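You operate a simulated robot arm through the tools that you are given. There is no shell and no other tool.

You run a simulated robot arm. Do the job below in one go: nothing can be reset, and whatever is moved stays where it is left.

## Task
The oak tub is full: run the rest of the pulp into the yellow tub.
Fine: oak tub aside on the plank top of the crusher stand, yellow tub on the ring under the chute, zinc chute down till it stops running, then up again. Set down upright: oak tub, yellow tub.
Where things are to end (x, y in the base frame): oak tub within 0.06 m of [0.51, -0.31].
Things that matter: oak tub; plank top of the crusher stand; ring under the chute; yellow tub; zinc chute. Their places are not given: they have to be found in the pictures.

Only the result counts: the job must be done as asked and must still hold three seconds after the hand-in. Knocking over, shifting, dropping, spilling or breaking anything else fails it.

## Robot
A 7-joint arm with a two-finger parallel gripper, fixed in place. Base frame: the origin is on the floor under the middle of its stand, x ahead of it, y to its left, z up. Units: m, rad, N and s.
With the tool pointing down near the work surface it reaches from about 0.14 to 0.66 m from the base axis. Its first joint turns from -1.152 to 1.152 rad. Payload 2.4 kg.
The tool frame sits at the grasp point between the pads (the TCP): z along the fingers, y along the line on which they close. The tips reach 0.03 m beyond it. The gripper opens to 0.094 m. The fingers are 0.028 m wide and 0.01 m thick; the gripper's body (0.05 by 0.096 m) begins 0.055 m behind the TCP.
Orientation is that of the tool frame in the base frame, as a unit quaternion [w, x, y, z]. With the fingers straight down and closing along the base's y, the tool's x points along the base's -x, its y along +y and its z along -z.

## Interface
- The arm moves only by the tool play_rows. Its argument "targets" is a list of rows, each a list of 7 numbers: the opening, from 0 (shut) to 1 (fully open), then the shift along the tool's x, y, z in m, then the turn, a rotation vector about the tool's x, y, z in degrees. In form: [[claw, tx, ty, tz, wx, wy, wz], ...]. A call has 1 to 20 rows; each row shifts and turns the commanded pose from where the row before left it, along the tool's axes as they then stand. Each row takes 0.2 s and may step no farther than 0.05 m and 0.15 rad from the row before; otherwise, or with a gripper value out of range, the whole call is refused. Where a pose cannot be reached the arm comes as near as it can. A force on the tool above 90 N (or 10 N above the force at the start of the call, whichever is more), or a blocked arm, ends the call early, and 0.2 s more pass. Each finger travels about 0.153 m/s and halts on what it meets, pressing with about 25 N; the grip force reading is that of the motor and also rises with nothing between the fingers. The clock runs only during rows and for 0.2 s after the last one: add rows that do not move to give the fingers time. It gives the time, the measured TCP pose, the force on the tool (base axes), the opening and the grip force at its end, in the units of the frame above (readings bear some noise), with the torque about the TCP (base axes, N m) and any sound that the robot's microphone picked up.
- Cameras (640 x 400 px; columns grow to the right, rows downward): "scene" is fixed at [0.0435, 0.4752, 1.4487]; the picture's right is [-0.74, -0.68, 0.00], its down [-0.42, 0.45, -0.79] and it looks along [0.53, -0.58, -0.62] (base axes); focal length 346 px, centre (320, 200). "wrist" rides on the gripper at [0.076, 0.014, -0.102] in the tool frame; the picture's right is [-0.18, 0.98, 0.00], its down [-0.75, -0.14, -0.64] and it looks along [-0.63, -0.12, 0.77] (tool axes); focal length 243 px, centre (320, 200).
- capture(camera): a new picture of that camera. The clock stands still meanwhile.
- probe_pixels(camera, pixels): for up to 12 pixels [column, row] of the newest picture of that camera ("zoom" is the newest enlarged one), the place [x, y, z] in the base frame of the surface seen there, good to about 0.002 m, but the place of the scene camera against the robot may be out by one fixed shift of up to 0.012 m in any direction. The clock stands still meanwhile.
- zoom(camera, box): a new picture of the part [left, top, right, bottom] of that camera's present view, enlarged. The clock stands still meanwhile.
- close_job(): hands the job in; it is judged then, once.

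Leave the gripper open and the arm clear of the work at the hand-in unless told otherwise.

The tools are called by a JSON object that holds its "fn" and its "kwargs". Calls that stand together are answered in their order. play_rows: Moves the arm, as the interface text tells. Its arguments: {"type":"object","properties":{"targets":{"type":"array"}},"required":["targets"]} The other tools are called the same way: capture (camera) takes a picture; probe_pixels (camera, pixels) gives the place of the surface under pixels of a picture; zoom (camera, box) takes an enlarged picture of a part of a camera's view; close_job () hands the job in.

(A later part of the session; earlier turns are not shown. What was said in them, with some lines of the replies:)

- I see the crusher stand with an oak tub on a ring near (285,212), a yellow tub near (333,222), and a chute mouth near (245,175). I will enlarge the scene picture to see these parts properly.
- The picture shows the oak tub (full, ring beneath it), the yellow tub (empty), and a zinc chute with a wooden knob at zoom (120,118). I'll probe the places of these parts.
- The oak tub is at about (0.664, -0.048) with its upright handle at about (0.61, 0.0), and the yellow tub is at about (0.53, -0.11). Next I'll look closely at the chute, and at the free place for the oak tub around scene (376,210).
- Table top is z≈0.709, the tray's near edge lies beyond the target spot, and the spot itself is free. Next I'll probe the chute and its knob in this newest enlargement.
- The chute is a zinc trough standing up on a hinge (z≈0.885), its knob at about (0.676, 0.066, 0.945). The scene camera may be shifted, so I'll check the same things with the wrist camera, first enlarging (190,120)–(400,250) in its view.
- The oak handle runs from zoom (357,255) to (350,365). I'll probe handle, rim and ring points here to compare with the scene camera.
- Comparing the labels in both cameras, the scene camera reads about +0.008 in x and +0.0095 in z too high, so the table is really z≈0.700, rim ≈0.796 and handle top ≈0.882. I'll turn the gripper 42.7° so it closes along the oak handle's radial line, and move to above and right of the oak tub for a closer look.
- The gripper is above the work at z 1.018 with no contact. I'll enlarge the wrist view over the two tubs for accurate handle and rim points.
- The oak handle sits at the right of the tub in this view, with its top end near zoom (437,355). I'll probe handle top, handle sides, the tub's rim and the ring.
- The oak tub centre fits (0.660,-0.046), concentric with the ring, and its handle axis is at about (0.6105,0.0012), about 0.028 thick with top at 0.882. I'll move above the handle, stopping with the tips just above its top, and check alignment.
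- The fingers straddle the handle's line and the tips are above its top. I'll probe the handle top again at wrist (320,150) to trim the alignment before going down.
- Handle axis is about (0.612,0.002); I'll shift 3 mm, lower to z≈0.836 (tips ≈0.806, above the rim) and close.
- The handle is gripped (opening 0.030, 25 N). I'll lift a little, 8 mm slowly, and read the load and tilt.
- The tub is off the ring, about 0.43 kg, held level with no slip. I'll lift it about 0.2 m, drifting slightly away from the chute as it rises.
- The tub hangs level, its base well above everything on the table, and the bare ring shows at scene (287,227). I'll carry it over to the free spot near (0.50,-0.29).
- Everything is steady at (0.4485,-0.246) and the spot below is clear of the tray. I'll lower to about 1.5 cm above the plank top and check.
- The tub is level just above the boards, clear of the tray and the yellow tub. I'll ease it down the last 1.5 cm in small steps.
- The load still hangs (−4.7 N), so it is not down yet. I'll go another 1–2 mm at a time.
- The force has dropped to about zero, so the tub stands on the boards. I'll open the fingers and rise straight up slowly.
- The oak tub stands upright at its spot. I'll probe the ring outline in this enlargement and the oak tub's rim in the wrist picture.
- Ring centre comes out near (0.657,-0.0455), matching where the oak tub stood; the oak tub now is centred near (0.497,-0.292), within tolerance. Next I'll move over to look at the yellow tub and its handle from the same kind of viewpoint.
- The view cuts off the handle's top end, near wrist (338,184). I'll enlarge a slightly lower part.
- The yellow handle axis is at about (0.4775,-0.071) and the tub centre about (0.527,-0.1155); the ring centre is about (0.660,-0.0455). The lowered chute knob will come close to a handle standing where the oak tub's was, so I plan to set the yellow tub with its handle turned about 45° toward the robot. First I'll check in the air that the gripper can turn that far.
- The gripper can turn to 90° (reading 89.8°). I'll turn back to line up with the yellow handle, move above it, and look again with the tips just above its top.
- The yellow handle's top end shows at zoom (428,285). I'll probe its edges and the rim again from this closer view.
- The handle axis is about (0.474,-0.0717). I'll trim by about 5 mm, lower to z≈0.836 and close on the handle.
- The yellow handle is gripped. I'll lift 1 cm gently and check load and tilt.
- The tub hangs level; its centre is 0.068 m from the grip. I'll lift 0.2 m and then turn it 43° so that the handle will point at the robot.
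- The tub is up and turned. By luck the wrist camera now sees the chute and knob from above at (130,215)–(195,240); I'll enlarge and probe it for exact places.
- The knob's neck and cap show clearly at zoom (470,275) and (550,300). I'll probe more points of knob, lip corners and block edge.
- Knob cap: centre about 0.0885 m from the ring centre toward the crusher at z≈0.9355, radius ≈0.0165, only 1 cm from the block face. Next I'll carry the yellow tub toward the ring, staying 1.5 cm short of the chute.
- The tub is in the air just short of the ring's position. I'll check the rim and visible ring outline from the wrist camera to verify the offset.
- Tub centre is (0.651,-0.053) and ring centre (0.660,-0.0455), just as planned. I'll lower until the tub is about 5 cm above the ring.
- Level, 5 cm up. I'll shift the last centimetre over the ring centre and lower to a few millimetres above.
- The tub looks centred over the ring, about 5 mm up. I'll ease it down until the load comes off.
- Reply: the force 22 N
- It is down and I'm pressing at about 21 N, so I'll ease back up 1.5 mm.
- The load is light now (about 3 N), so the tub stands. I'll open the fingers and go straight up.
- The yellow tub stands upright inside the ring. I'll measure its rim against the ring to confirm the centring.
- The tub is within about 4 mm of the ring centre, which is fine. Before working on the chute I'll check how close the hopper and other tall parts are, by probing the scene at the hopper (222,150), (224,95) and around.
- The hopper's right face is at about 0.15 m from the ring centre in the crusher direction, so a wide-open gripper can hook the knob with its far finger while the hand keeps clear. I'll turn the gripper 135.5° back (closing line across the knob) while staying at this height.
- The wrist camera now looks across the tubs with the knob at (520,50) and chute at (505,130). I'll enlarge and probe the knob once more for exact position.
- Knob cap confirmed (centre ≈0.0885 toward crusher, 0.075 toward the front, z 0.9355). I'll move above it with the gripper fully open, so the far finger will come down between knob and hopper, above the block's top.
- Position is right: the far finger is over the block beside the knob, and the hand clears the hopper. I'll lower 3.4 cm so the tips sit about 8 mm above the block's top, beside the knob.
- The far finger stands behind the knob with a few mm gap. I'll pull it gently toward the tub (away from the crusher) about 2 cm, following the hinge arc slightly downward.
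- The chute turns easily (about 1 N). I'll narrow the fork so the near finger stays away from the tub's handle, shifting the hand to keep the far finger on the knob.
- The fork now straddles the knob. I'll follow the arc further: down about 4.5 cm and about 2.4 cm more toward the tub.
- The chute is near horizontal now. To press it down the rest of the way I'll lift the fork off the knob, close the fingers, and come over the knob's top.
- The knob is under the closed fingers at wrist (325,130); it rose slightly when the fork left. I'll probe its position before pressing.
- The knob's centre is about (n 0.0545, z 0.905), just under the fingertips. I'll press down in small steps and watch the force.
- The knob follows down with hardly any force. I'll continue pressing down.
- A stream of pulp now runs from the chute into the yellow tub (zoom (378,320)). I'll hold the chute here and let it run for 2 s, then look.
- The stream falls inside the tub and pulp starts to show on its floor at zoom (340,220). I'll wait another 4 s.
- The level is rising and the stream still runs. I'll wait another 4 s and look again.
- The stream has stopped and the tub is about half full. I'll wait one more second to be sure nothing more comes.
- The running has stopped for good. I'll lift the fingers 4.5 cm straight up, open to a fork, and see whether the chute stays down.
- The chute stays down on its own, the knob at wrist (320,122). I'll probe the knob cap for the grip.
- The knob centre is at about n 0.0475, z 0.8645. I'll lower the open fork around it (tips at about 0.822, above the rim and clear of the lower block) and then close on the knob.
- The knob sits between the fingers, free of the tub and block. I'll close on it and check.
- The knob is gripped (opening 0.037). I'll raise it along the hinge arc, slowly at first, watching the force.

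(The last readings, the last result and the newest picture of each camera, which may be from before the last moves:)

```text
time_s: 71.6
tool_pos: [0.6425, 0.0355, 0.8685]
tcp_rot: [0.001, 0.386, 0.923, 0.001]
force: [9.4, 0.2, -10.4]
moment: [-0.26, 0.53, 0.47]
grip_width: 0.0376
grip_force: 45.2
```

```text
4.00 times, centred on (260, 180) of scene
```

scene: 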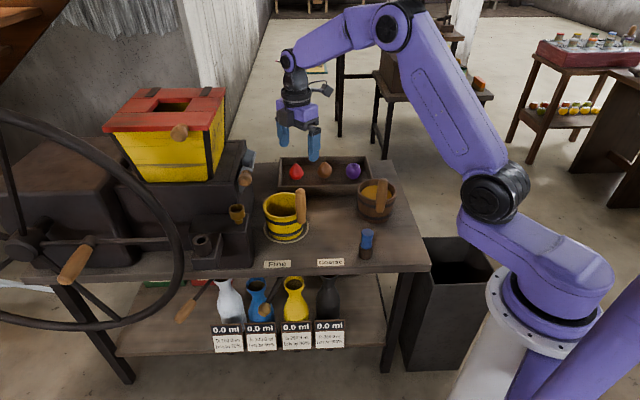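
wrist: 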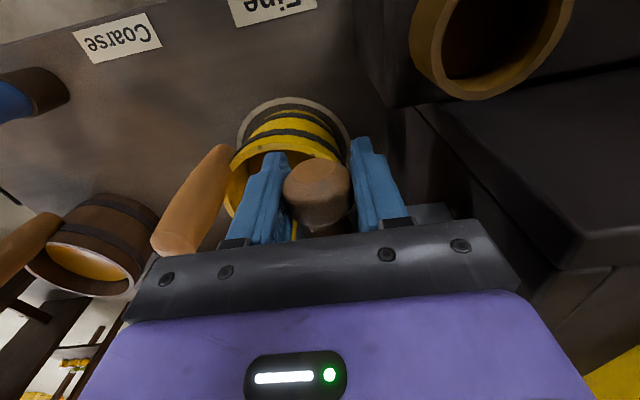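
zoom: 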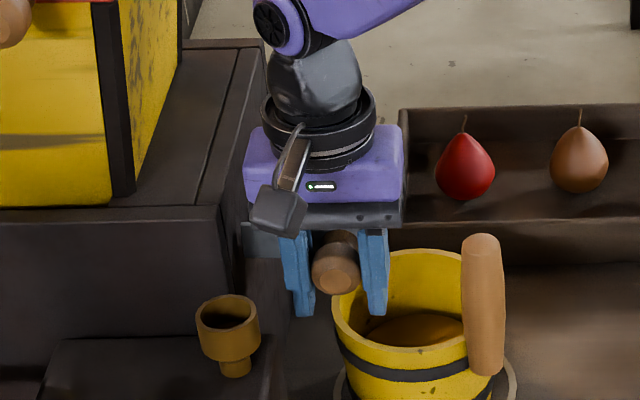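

It is coming up with moderate force (about 10 N). I'll continue up another 3.5 cm, curving slightly back toward the crusher.

{"fn": "play_rows", "kwargs": {"targets": [[0, 0, 0, -0.007, 0, 0, 0], [0, 0, 0.0005, -0.007, 0, 0, 0], [0, 0, 0.001, -0.007, 0, 0, 0], [0, 0, 0.002, -0.007, 0, 0, 0], [0, 0, 0.003, -0.007, 0, 0, 0]]}}

{"fn": "capture", "kwargs": {"camera": "wrist"}}

{"fn": "zoom", "kwargs": {"camera": "scene", "box": [200, 130, 320, 230]}}

```text
time_s: 72.8
tool_pos: [0.6506, 0.0421, 0.9011]
tcp_rot: [0.001, 0.385, 0.923, 0.0]
force: [26.4, 16.2, -31.2]
moment: [-0.6, 0.59, 0.49]
grip_width: 0.037
grip_force: 44.5
```

```text
taken
```

wrist: 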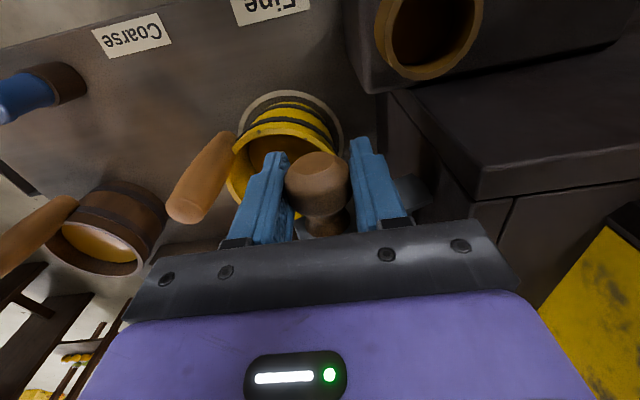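

```text
4.00 times, centred on (260, 180) of scene
```

zoom: 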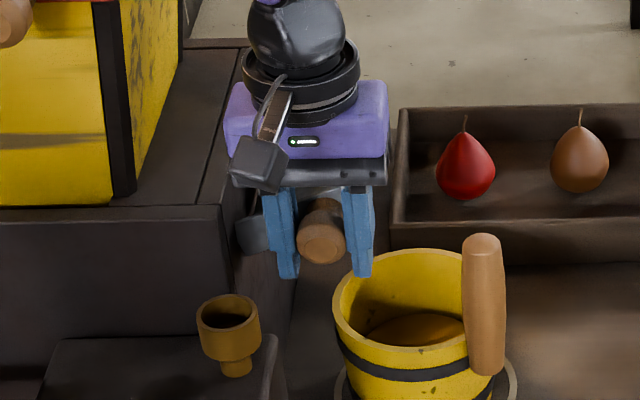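

The grip is starting to bind (about 30 N sideways), so I'll open to a fork to release the knob, and see where the chute stays.

{"fn": "play_rows", "kwargs": {"targets": [[0.5, 0, 0, 0, 0, 0, 0], [0.58, 0, 0, 0, 0, 0, 0], [0.58, 0, 0, 0, 0, 0, 0]]}}

{"fn": "capture", "kwargs": {"camera": "wrist"}}

{"fn": "zoom", "kwargs": {"camera": "scene", "box": [200, 130, 320, 230]}}

```text
time_s: 73.6
tool_pos: [0.647, 0.0383, 0.9034]
tcp_rot: [0.0, 0.387, 0.922, 0.0]
force: [-0.3, -0.7, -0.4]
moment: [0.02, -0.02, -0.04]
grip_width: 0.0548
grip_force: 0.0
```

```text
taken
```

wrist: 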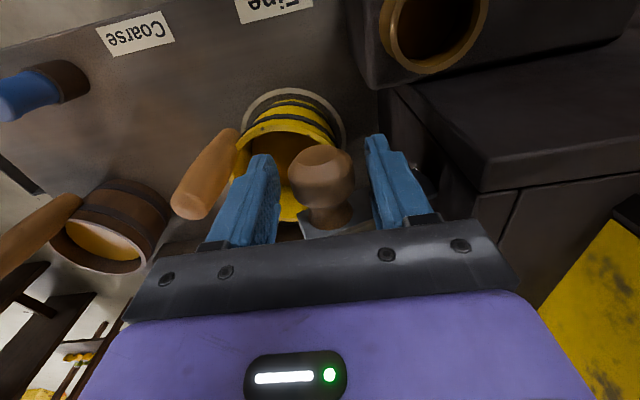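

```text
4.00 times, centred on (260, 180) of scene
```

zoom: 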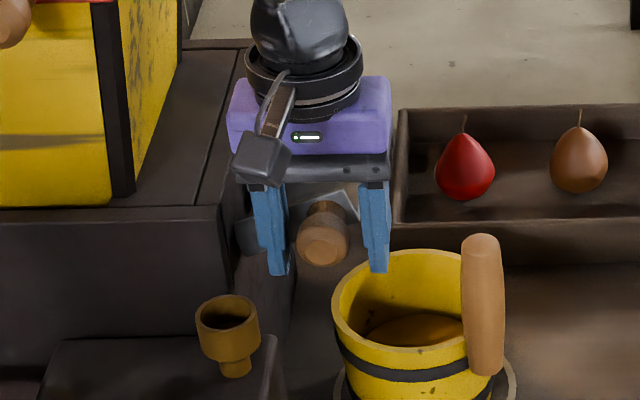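

The chute holds mid-way. I'll lift the fork off, close the fingers, and come down on the tub side of the knob to push it back toward the crusher along the arc.

{"fn": "play_rows", "kwargs": {"targets": [[0.58, 0, 0, -0.02, 0, 0, 0], [0.58, 0, 0, -0.02, 0, 0, 0], [0.58, 0, 0, -0.022, 0, 0, 0], [0.3, 0, -0.016, 0, 0, 0, 0], [0, 0, -0.016, 0, 0, 0, 0], [0, 0, 0, 0, 0, 0, 0]]}}

{"fn": "capture", "kwargs": {"camera": "wrist"}}

{"fn": "zoom", "kwargs": {"camera": "scene", "box": [200, 120, 320, 220]}}

{"fn": "probe_pixels", "kwargs": {"camera": "wrist", "pixels": [[340, 115], [350, 125], [330, 125], [365, 125], [355, 140], [370, 135], [345, 105]]}}

```text
time_s: 75.0
tool_pos: [0.6234, 0.0176, 0.9641]
tcp_rot: [0.0, 0.387, 0.922, 0.0]
force: [-0.4, -0.4, -0.3]
moment: [0.0, -0.02, -0.03]
grip_width: 0.0
grip_force: 25.0
```

```text
taken
```

wrist: 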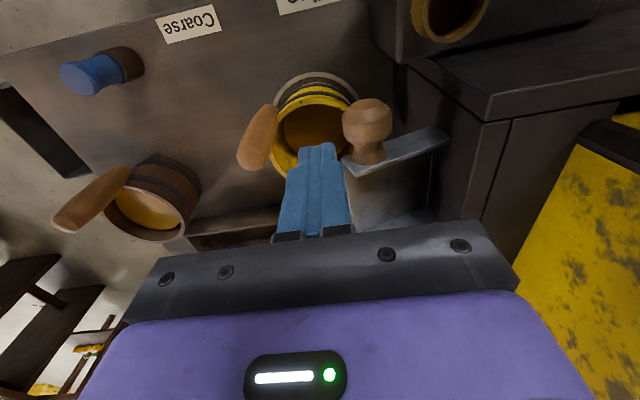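

```text
4.00 times, centred on (260, 170) of scene
```

zoom: 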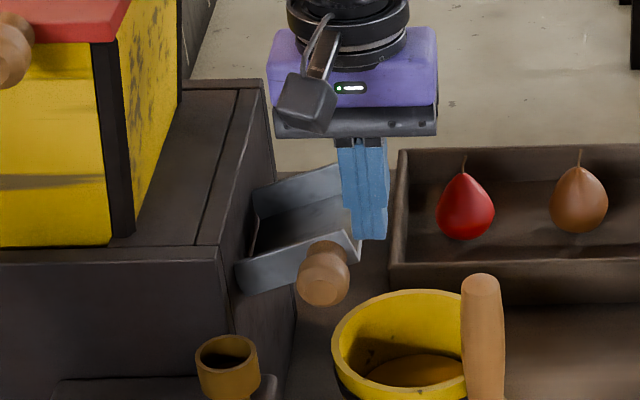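

```text
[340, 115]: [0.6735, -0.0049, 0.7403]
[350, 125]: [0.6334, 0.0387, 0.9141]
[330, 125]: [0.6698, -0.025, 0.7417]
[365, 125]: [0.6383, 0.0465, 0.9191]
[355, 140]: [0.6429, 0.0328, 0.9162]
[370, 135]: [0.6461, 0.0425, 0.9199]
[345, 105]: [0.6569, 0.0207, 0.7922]
```

The knob is at n≈0.0525, z≈0.9035 with the closed fingers beside it on the tub side. I'll lower them to knob height, 8 mm away from it.

{"fn": "play_rows", "kwargs": {"targets": [[0, 0, 0, 0.025, 0, 0, 0], [0, 0, 0, 0.025, 0, 0, 0], [0, 0, 0, 0.018, 0, 0, 0], [0, 0, 0, 0, 0, 0, 0]]}}

{"fn": "capture", "kwargs": {"camera": "wrist"}}

```text
time_s: 76.0
tool_pos: [0.6249, 0.0187, 0.8975]
tcp_rot: [0.0, 0.387, 0.922, 0.0]
force: [-0.2, 0.2, 0.0]
moment: [-0.03, 0.03, 0.0]
grip_width: 0.0
grip_force: 24.9
```

```text
taken
```

wrist: 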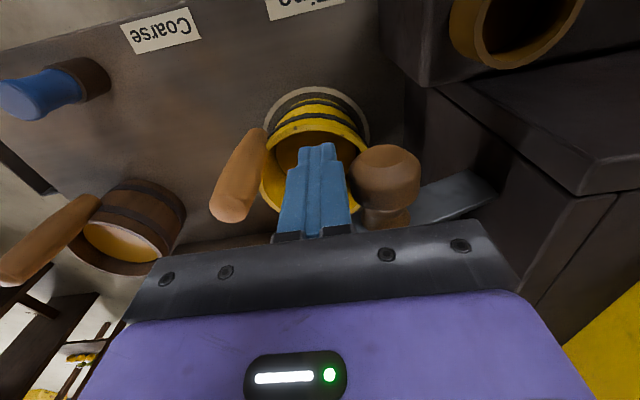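

The fingers are beside the knob (wrist (385,175)) with no contact. I'll push it toward the crusher while rising with the arc.

{"fn": "play_rows", "kwargs": {"targets": [[0, 0, 0.008, 0, 0, 0, 0], [0, 0, 0.004, -0.008, 0, 0, 0], [0, 0, 0.0035, -0.006, 0, 0, 0], [0, 0, 0.0035, -0.005, 0, 0, 0]]}}

{"fn": "capture", "kwargs": {"camera": "wrist"}}

{"fn": "zoom", "kwargs": {"camera": "scene", "box": [200, 120, 320, 220]}}

```text
time_s: 77.0
tool_pos: [0.6351, 0.0272, 0.9188]
tcp_rot: [-0.002, 0.389, 0.921, -0.002]
force: [-34.3, -19.2, 26.4]
moment: [0.36, -0.12, 0.45]
grip_width: 0.0
grip_force: 24.7
```

```text
taken
```

wrist: 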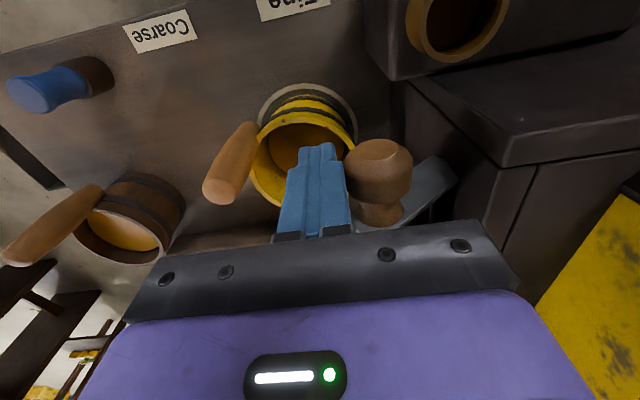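

```text
4.00 times, centred on (260, 170) of scene
```

zoom: 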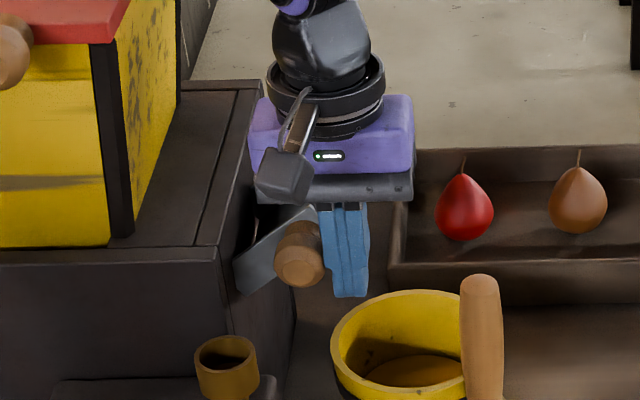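

The chute is turning up (knob now about n 0.06), but friction is dragging the fingers, with about 39 N of push. I'll rise without pushing further, so the friction helps to lift.

{"fn": "play_rows", "kwargs": {"targets": [[0, 0, 0, -0.005, 0, 0, 0], [0, 0, 0, -0.005, 0, 0, 0], [0, 0, 0, -0.004, 0, 0, 0]]}}

{"fn": "capture", "kwargs": {"camera": "wrist"}}

{"fn": "zoom", "kwargs": {"camera": "scene", "box": [200, 120, 320, 220]}}

```text
time_s: 77.8
tool_pos: [0.6374, 0.0316, 0.9304]
tcp_rot: [0.0, 0.385, 0.923, 0.001]
force: [0.5, -0.4, -0.7]
moment: [0.0, 0.0, 0.01]
grip_width: 0.0
grip_force: 25.1
```

```text
taken
```

wrist: 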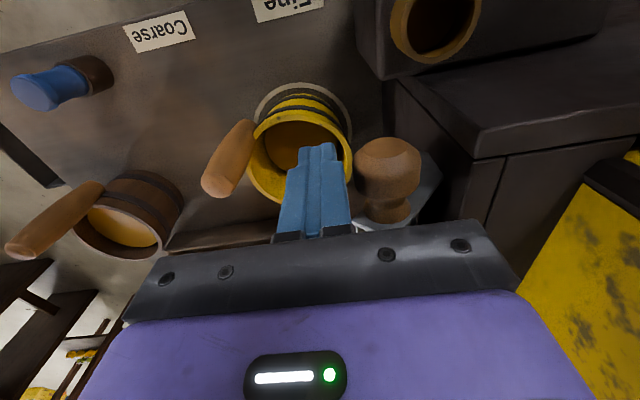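

```text
4.00 times, centred on (260, 170) of scene
```

zoom: 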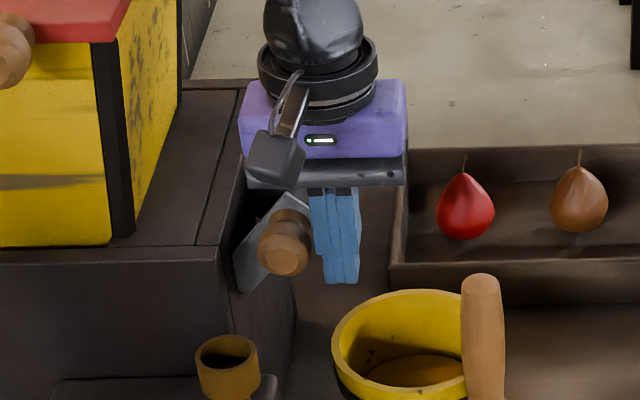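

The friction let go and the chute swung further up; the force is near zero. I'll keep pushing toward the crusher while rising slightly.

{"fn": "play_rows", "kwargs": {"targets": [[0, 0, 0.006, -0.002, 0, 0, 0], [0, 0, 0.005, -0.004, 0, 0, 0], [0, 0, 0.005, -0.004, 0, 0, 0]]}}

{"fn": "zoom", "kwargs": {"camera": "scene", "box": [200, 120, 320, 220]}}

{"fn": "capture", "kwargs": {"camera": "wrist"}}

```text
time_s: 78.6
tool_pos: [0.6497, 0.0412, 0.9405]
tcp_rot: [0.001, 0.387, 0.922, 0.0]
force: [-1.0, -0.8, 0.3]
moment: [0.02, 0.03, 0.04]
grip_width: 0.0001
grip_force: 25.2
```

```text
4.00 times, centred on (260, 170) of scene
```

zoom: 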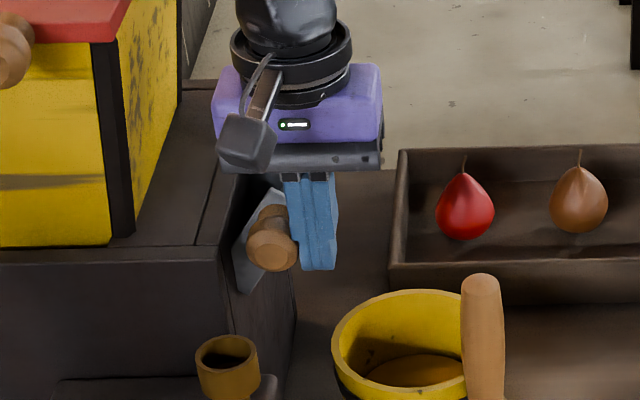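

```text
taken
```

wrist: 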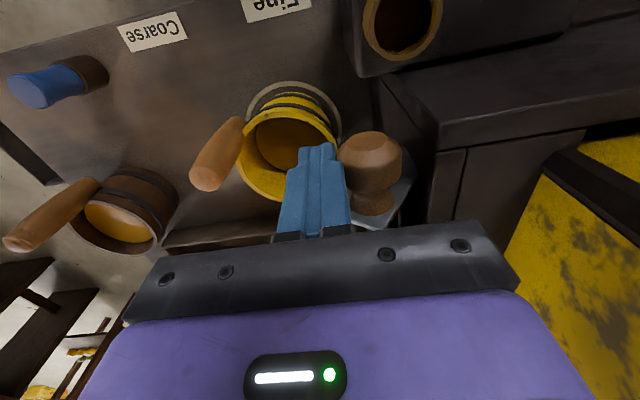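

Nearly there, with little force. I'll push the last centimetre gently to its upper stop.

{"fn": "play_rows", "kwargs": {"targets": [[0, 0, 0.004, -0.002, 0, 0, 0], [0, 0, 0.003, -0.001, 0, 0, 0], [0, 0, 0.002, 0, 0, 0, 0], [0, 0, 0, 0, 0, 0, 0]]}}

{"fn": "zoom", "kwargs": {"camera": "scene", "box": [200, 120, 320, 220]}}

```text
time_s: 79.6
tool_pos: [0.6561, 0.0468, 0.9452]
tcp_rot: [-0.001, 0.387, 0.922, -0.001]
force: [-13.9, -2.4, 17.9]
moment: [0.24, 0.02, 0.2]
grip_width: 0.0
grip_force: 25.2
```

```text
4.00 times, centred on (260, 170) of scene
```

zoom: 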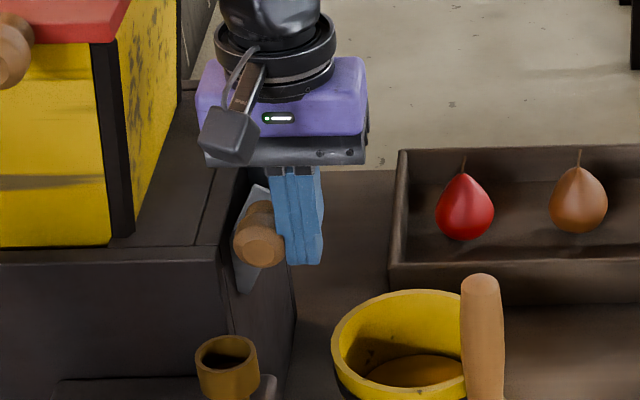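

The fingers are now at the knob's original place (n≈0.062), and the force is rising, so it's at its upper stop. I'll rise a bit to release the friction, give a small final push, and look.

{"fn": "play_rows", "kwargs": {"targets": [[0, 0, 0, -0.004, 0, 0, 0], [0, 0, 0.001, -0.002, 0, 0, 0], [0, 0, 0.001, 0, 0, 0, 0], [0, 0, 0, 0, 0, 0, 0]]}}

{"fn": "capture", "kwargs": {"camera": "wrist"}}

{"fn": "zoom", "kwargs": {"camera": "scene", "box": [225, 140, 275, 195]}}

```text
time_s: 80.6
tool_pos: [0.6575, 0.0469, 0.9503]
tcp_rot: [-0.001, 0.388, 0.922, -0.001]
force: [-5.6, -5.5, -4.8]
moment: [-0.17, 0.13, 0.1]
grip_width: 0.0
grip_force: 25.0
```

```text
taken
```

wrist: 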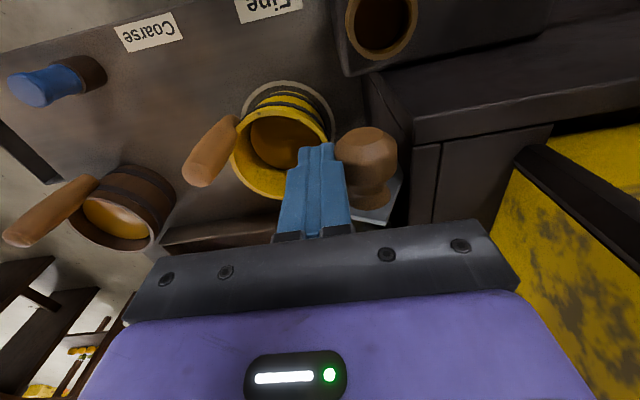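

```text
7.27 times, centred on (250, 168) of scene
```

zoom: 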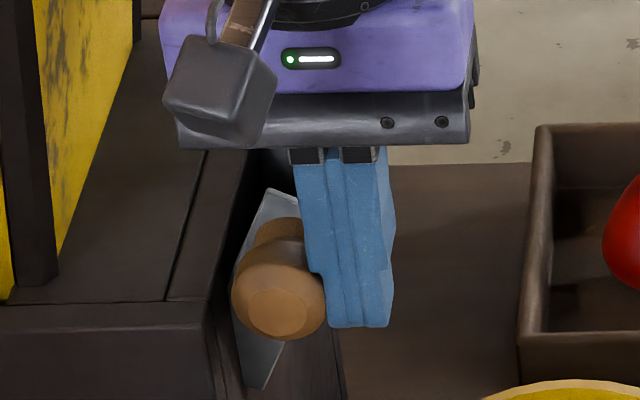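

The chute is back exactly where it stood at the start (knob at zoom (280,290)). I'll back the fingers away from the knob, rise, and look at everything.

{"fn": "play_rows", "kwargs": {"targets": [[0, 0, -0.01, 0, 0, 0, 0], [0, 0, -0.015, 0, 0, 0, 0], [0, 0, 0, -0.03, 0, 0, 0], [0, 0, 0, -0.04, 0, 0, 0], [0, 0, 0, -0.04, 0, 0, 0], [0.5, 0, -0.03, -0.02, 0, 0, 0], [1, 0, -0.04, 0, 0, 0, 0], [1, 0, -0.04, 0, 0, 0, 0], [1, 0, -0.04, 0, 0, 0, 0], [1, 0, -0.04, 0, 0, 0, 0], [1, 0, 0, 0, 0, 0, 0]]}}

{"fn": "capture", "kwargs": {"camera": "scene"}}

{"fn": "zoom", "kwargs": {"camera": "scene", "box": [220, 140, 400, 260]}}

{"fn": "capture", "kwargs": {"camera": "wrist"}}

```text
time_s: 83.0
tool_pos: [0.5041, -0.1021, 1.0802]
tcp_rot: [-0.001, 0.387, 0.922, 0.0]
force: [-0.1, -0.2, 0.3]
moment: [-0.01, 0.01, -0.01]
grip_width: 0.0939
grip_force: 0.0
```

```text
taken
```

scene: 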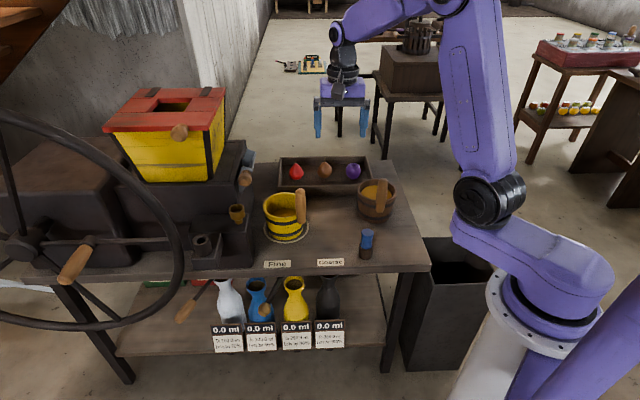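

```text
3.33 times, centred on (310, 200) of scene
```

zoom: 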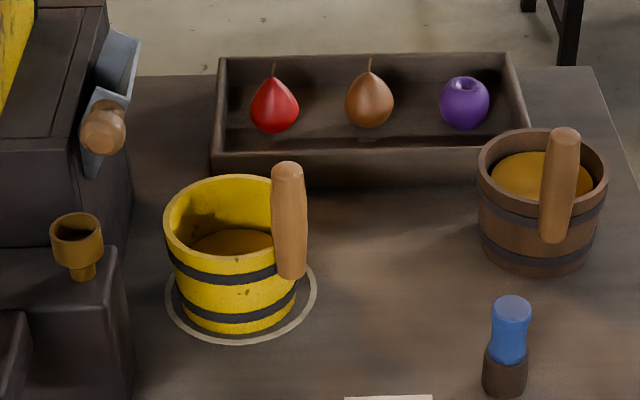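

```text
taken
```

wrist: 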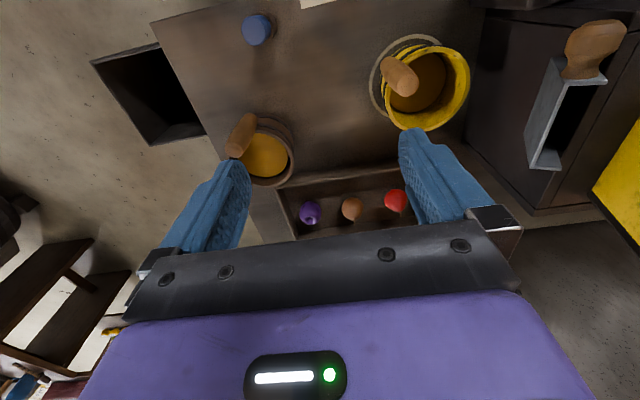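

Both tubs stand upright, the chute is up, and nothing else has moved. I'll compare the chute closely with the starting picture and verify the oak tub's place.

{"fn": "zoom", "kwargs": {"camera": "scene", "box": [225, 140, 275, 195]}}

{"fn": "probe_pixels", "kwargs": {"camera": "zoom", "pixels": [[340, 212], [364, 92], [300, 68], [272, 195], [256, 380], [283, 275]]}}

{"fn": "probe_pixels", "kwargs": {"camera": "scene", "pixels": [[358, 192], [394, 192], [375, 179], [376, 190], [264, 205], [303, 212], [282, 195], [283, 212]]}}

```text
7.27 times, centred on (250, 168) of scene
```

zoom: 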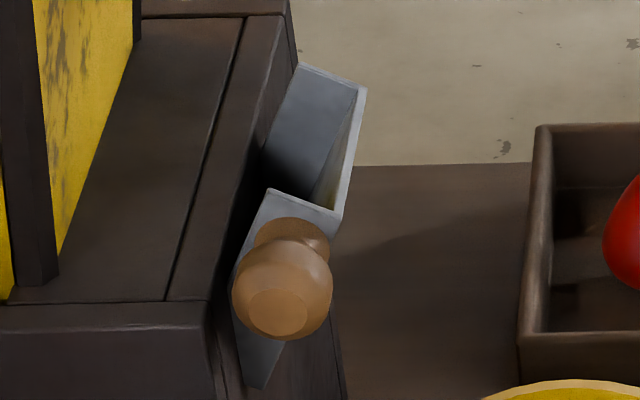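

```text
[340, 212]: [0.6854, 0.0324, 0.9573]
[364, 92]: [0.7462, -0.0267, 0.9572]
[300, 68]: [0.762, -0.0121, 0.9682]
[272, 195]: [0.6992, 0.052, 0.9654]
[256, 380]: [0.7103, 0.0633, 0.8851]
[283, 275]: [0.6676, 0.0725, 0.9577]
```

```text
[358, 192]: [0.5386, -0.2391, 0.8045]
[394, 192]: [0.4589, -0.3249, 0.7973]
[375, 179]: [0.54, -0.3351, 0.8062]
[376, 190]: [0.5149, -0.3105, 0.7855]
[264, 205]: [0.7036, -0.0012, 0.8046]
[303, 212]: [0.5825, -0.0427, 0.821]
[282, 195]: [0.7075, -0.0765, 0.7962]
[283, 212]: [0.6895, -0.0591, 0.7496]
```

The chute probes match the start readings within 2 mm, the oak tub is about 2 cm from its target point, and the yellow tub is within the ring. I'll draw the open gripper back, clear of the work, and take a last look.

{"fn": "play_rows", "kwargs": {"targets": [[1, 0.028, -0.0215, -0.01, 0, 0, 0], [1, 0.028, -0.0215, -0.01, 0, 0, 0], [1, 0.028, -0.0215, 0, 0, 0, 0], [1, 0.028, -0.0215, 0, 0, 0, 0], [1, 0, 0, 0, 0, 0, 0], [1, 0, 0, 0, 0, 0, 0], [1, 0, 0, 0, 0, 0, 0], [1, 0, 0, 0, 0, 0, 0]]}}

{"fn": "capture", "kwargs": {"camera": "scene"}}

```text
time_s: 84.8
tool_pos: [0.3645, -0.082, 1.0994]
tcp_rot: [0.0, 0.387, 0.922, 0.001]
force: [0.3, 0.3, -0.2]
moment: [0.03, 0.01, 0.0]
grip_width: 0.0938
grip_force: 0.0
```

```text
taken
```

scene: 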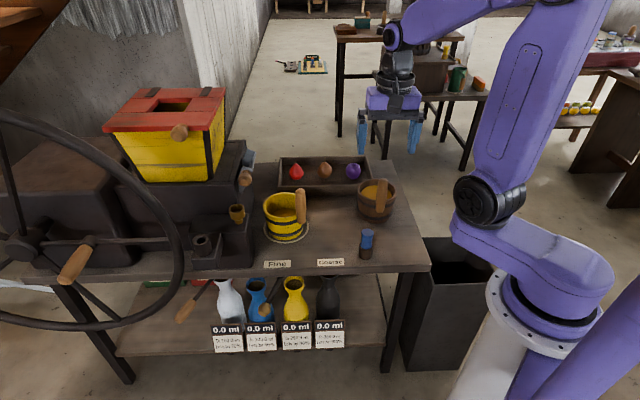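

The oak tub stands on the plank top at its spot. The yellow tub, with the rest of the pulp, is on the ring, and the chute is up. The gripper is open and clear, so I'm handing the job in.

{"fn": "close_job", "kwargs": {}}

```text
The job is handed in.
```

I ran the rest of the pulp into the yellow tub and handed the job in. I have not been shown the judging result.

- **Oak tub:** it stands upright on the plank top at about (0.497, -0.292), roughly 2 cm from the target point. It was carried level, with no sign of spilling.
- **Yellow tub:** it stands upright inside the ring, about 4 mm off the ring's centre and about half full. I turned its handle toward the robot so it would not foul the chute's knob.
- **Zinc chute:** I lowered it and held it down for about 12 seconds, until the stream stopped. I then raised it back to its starting position, within 2 mm by the camera. The microphone reported no sound, so I judged that the running had stopped from the pictures.

On the last pictures nothing else on the stand had moved or spilled. The gripper is open and the arm is clear of the work.
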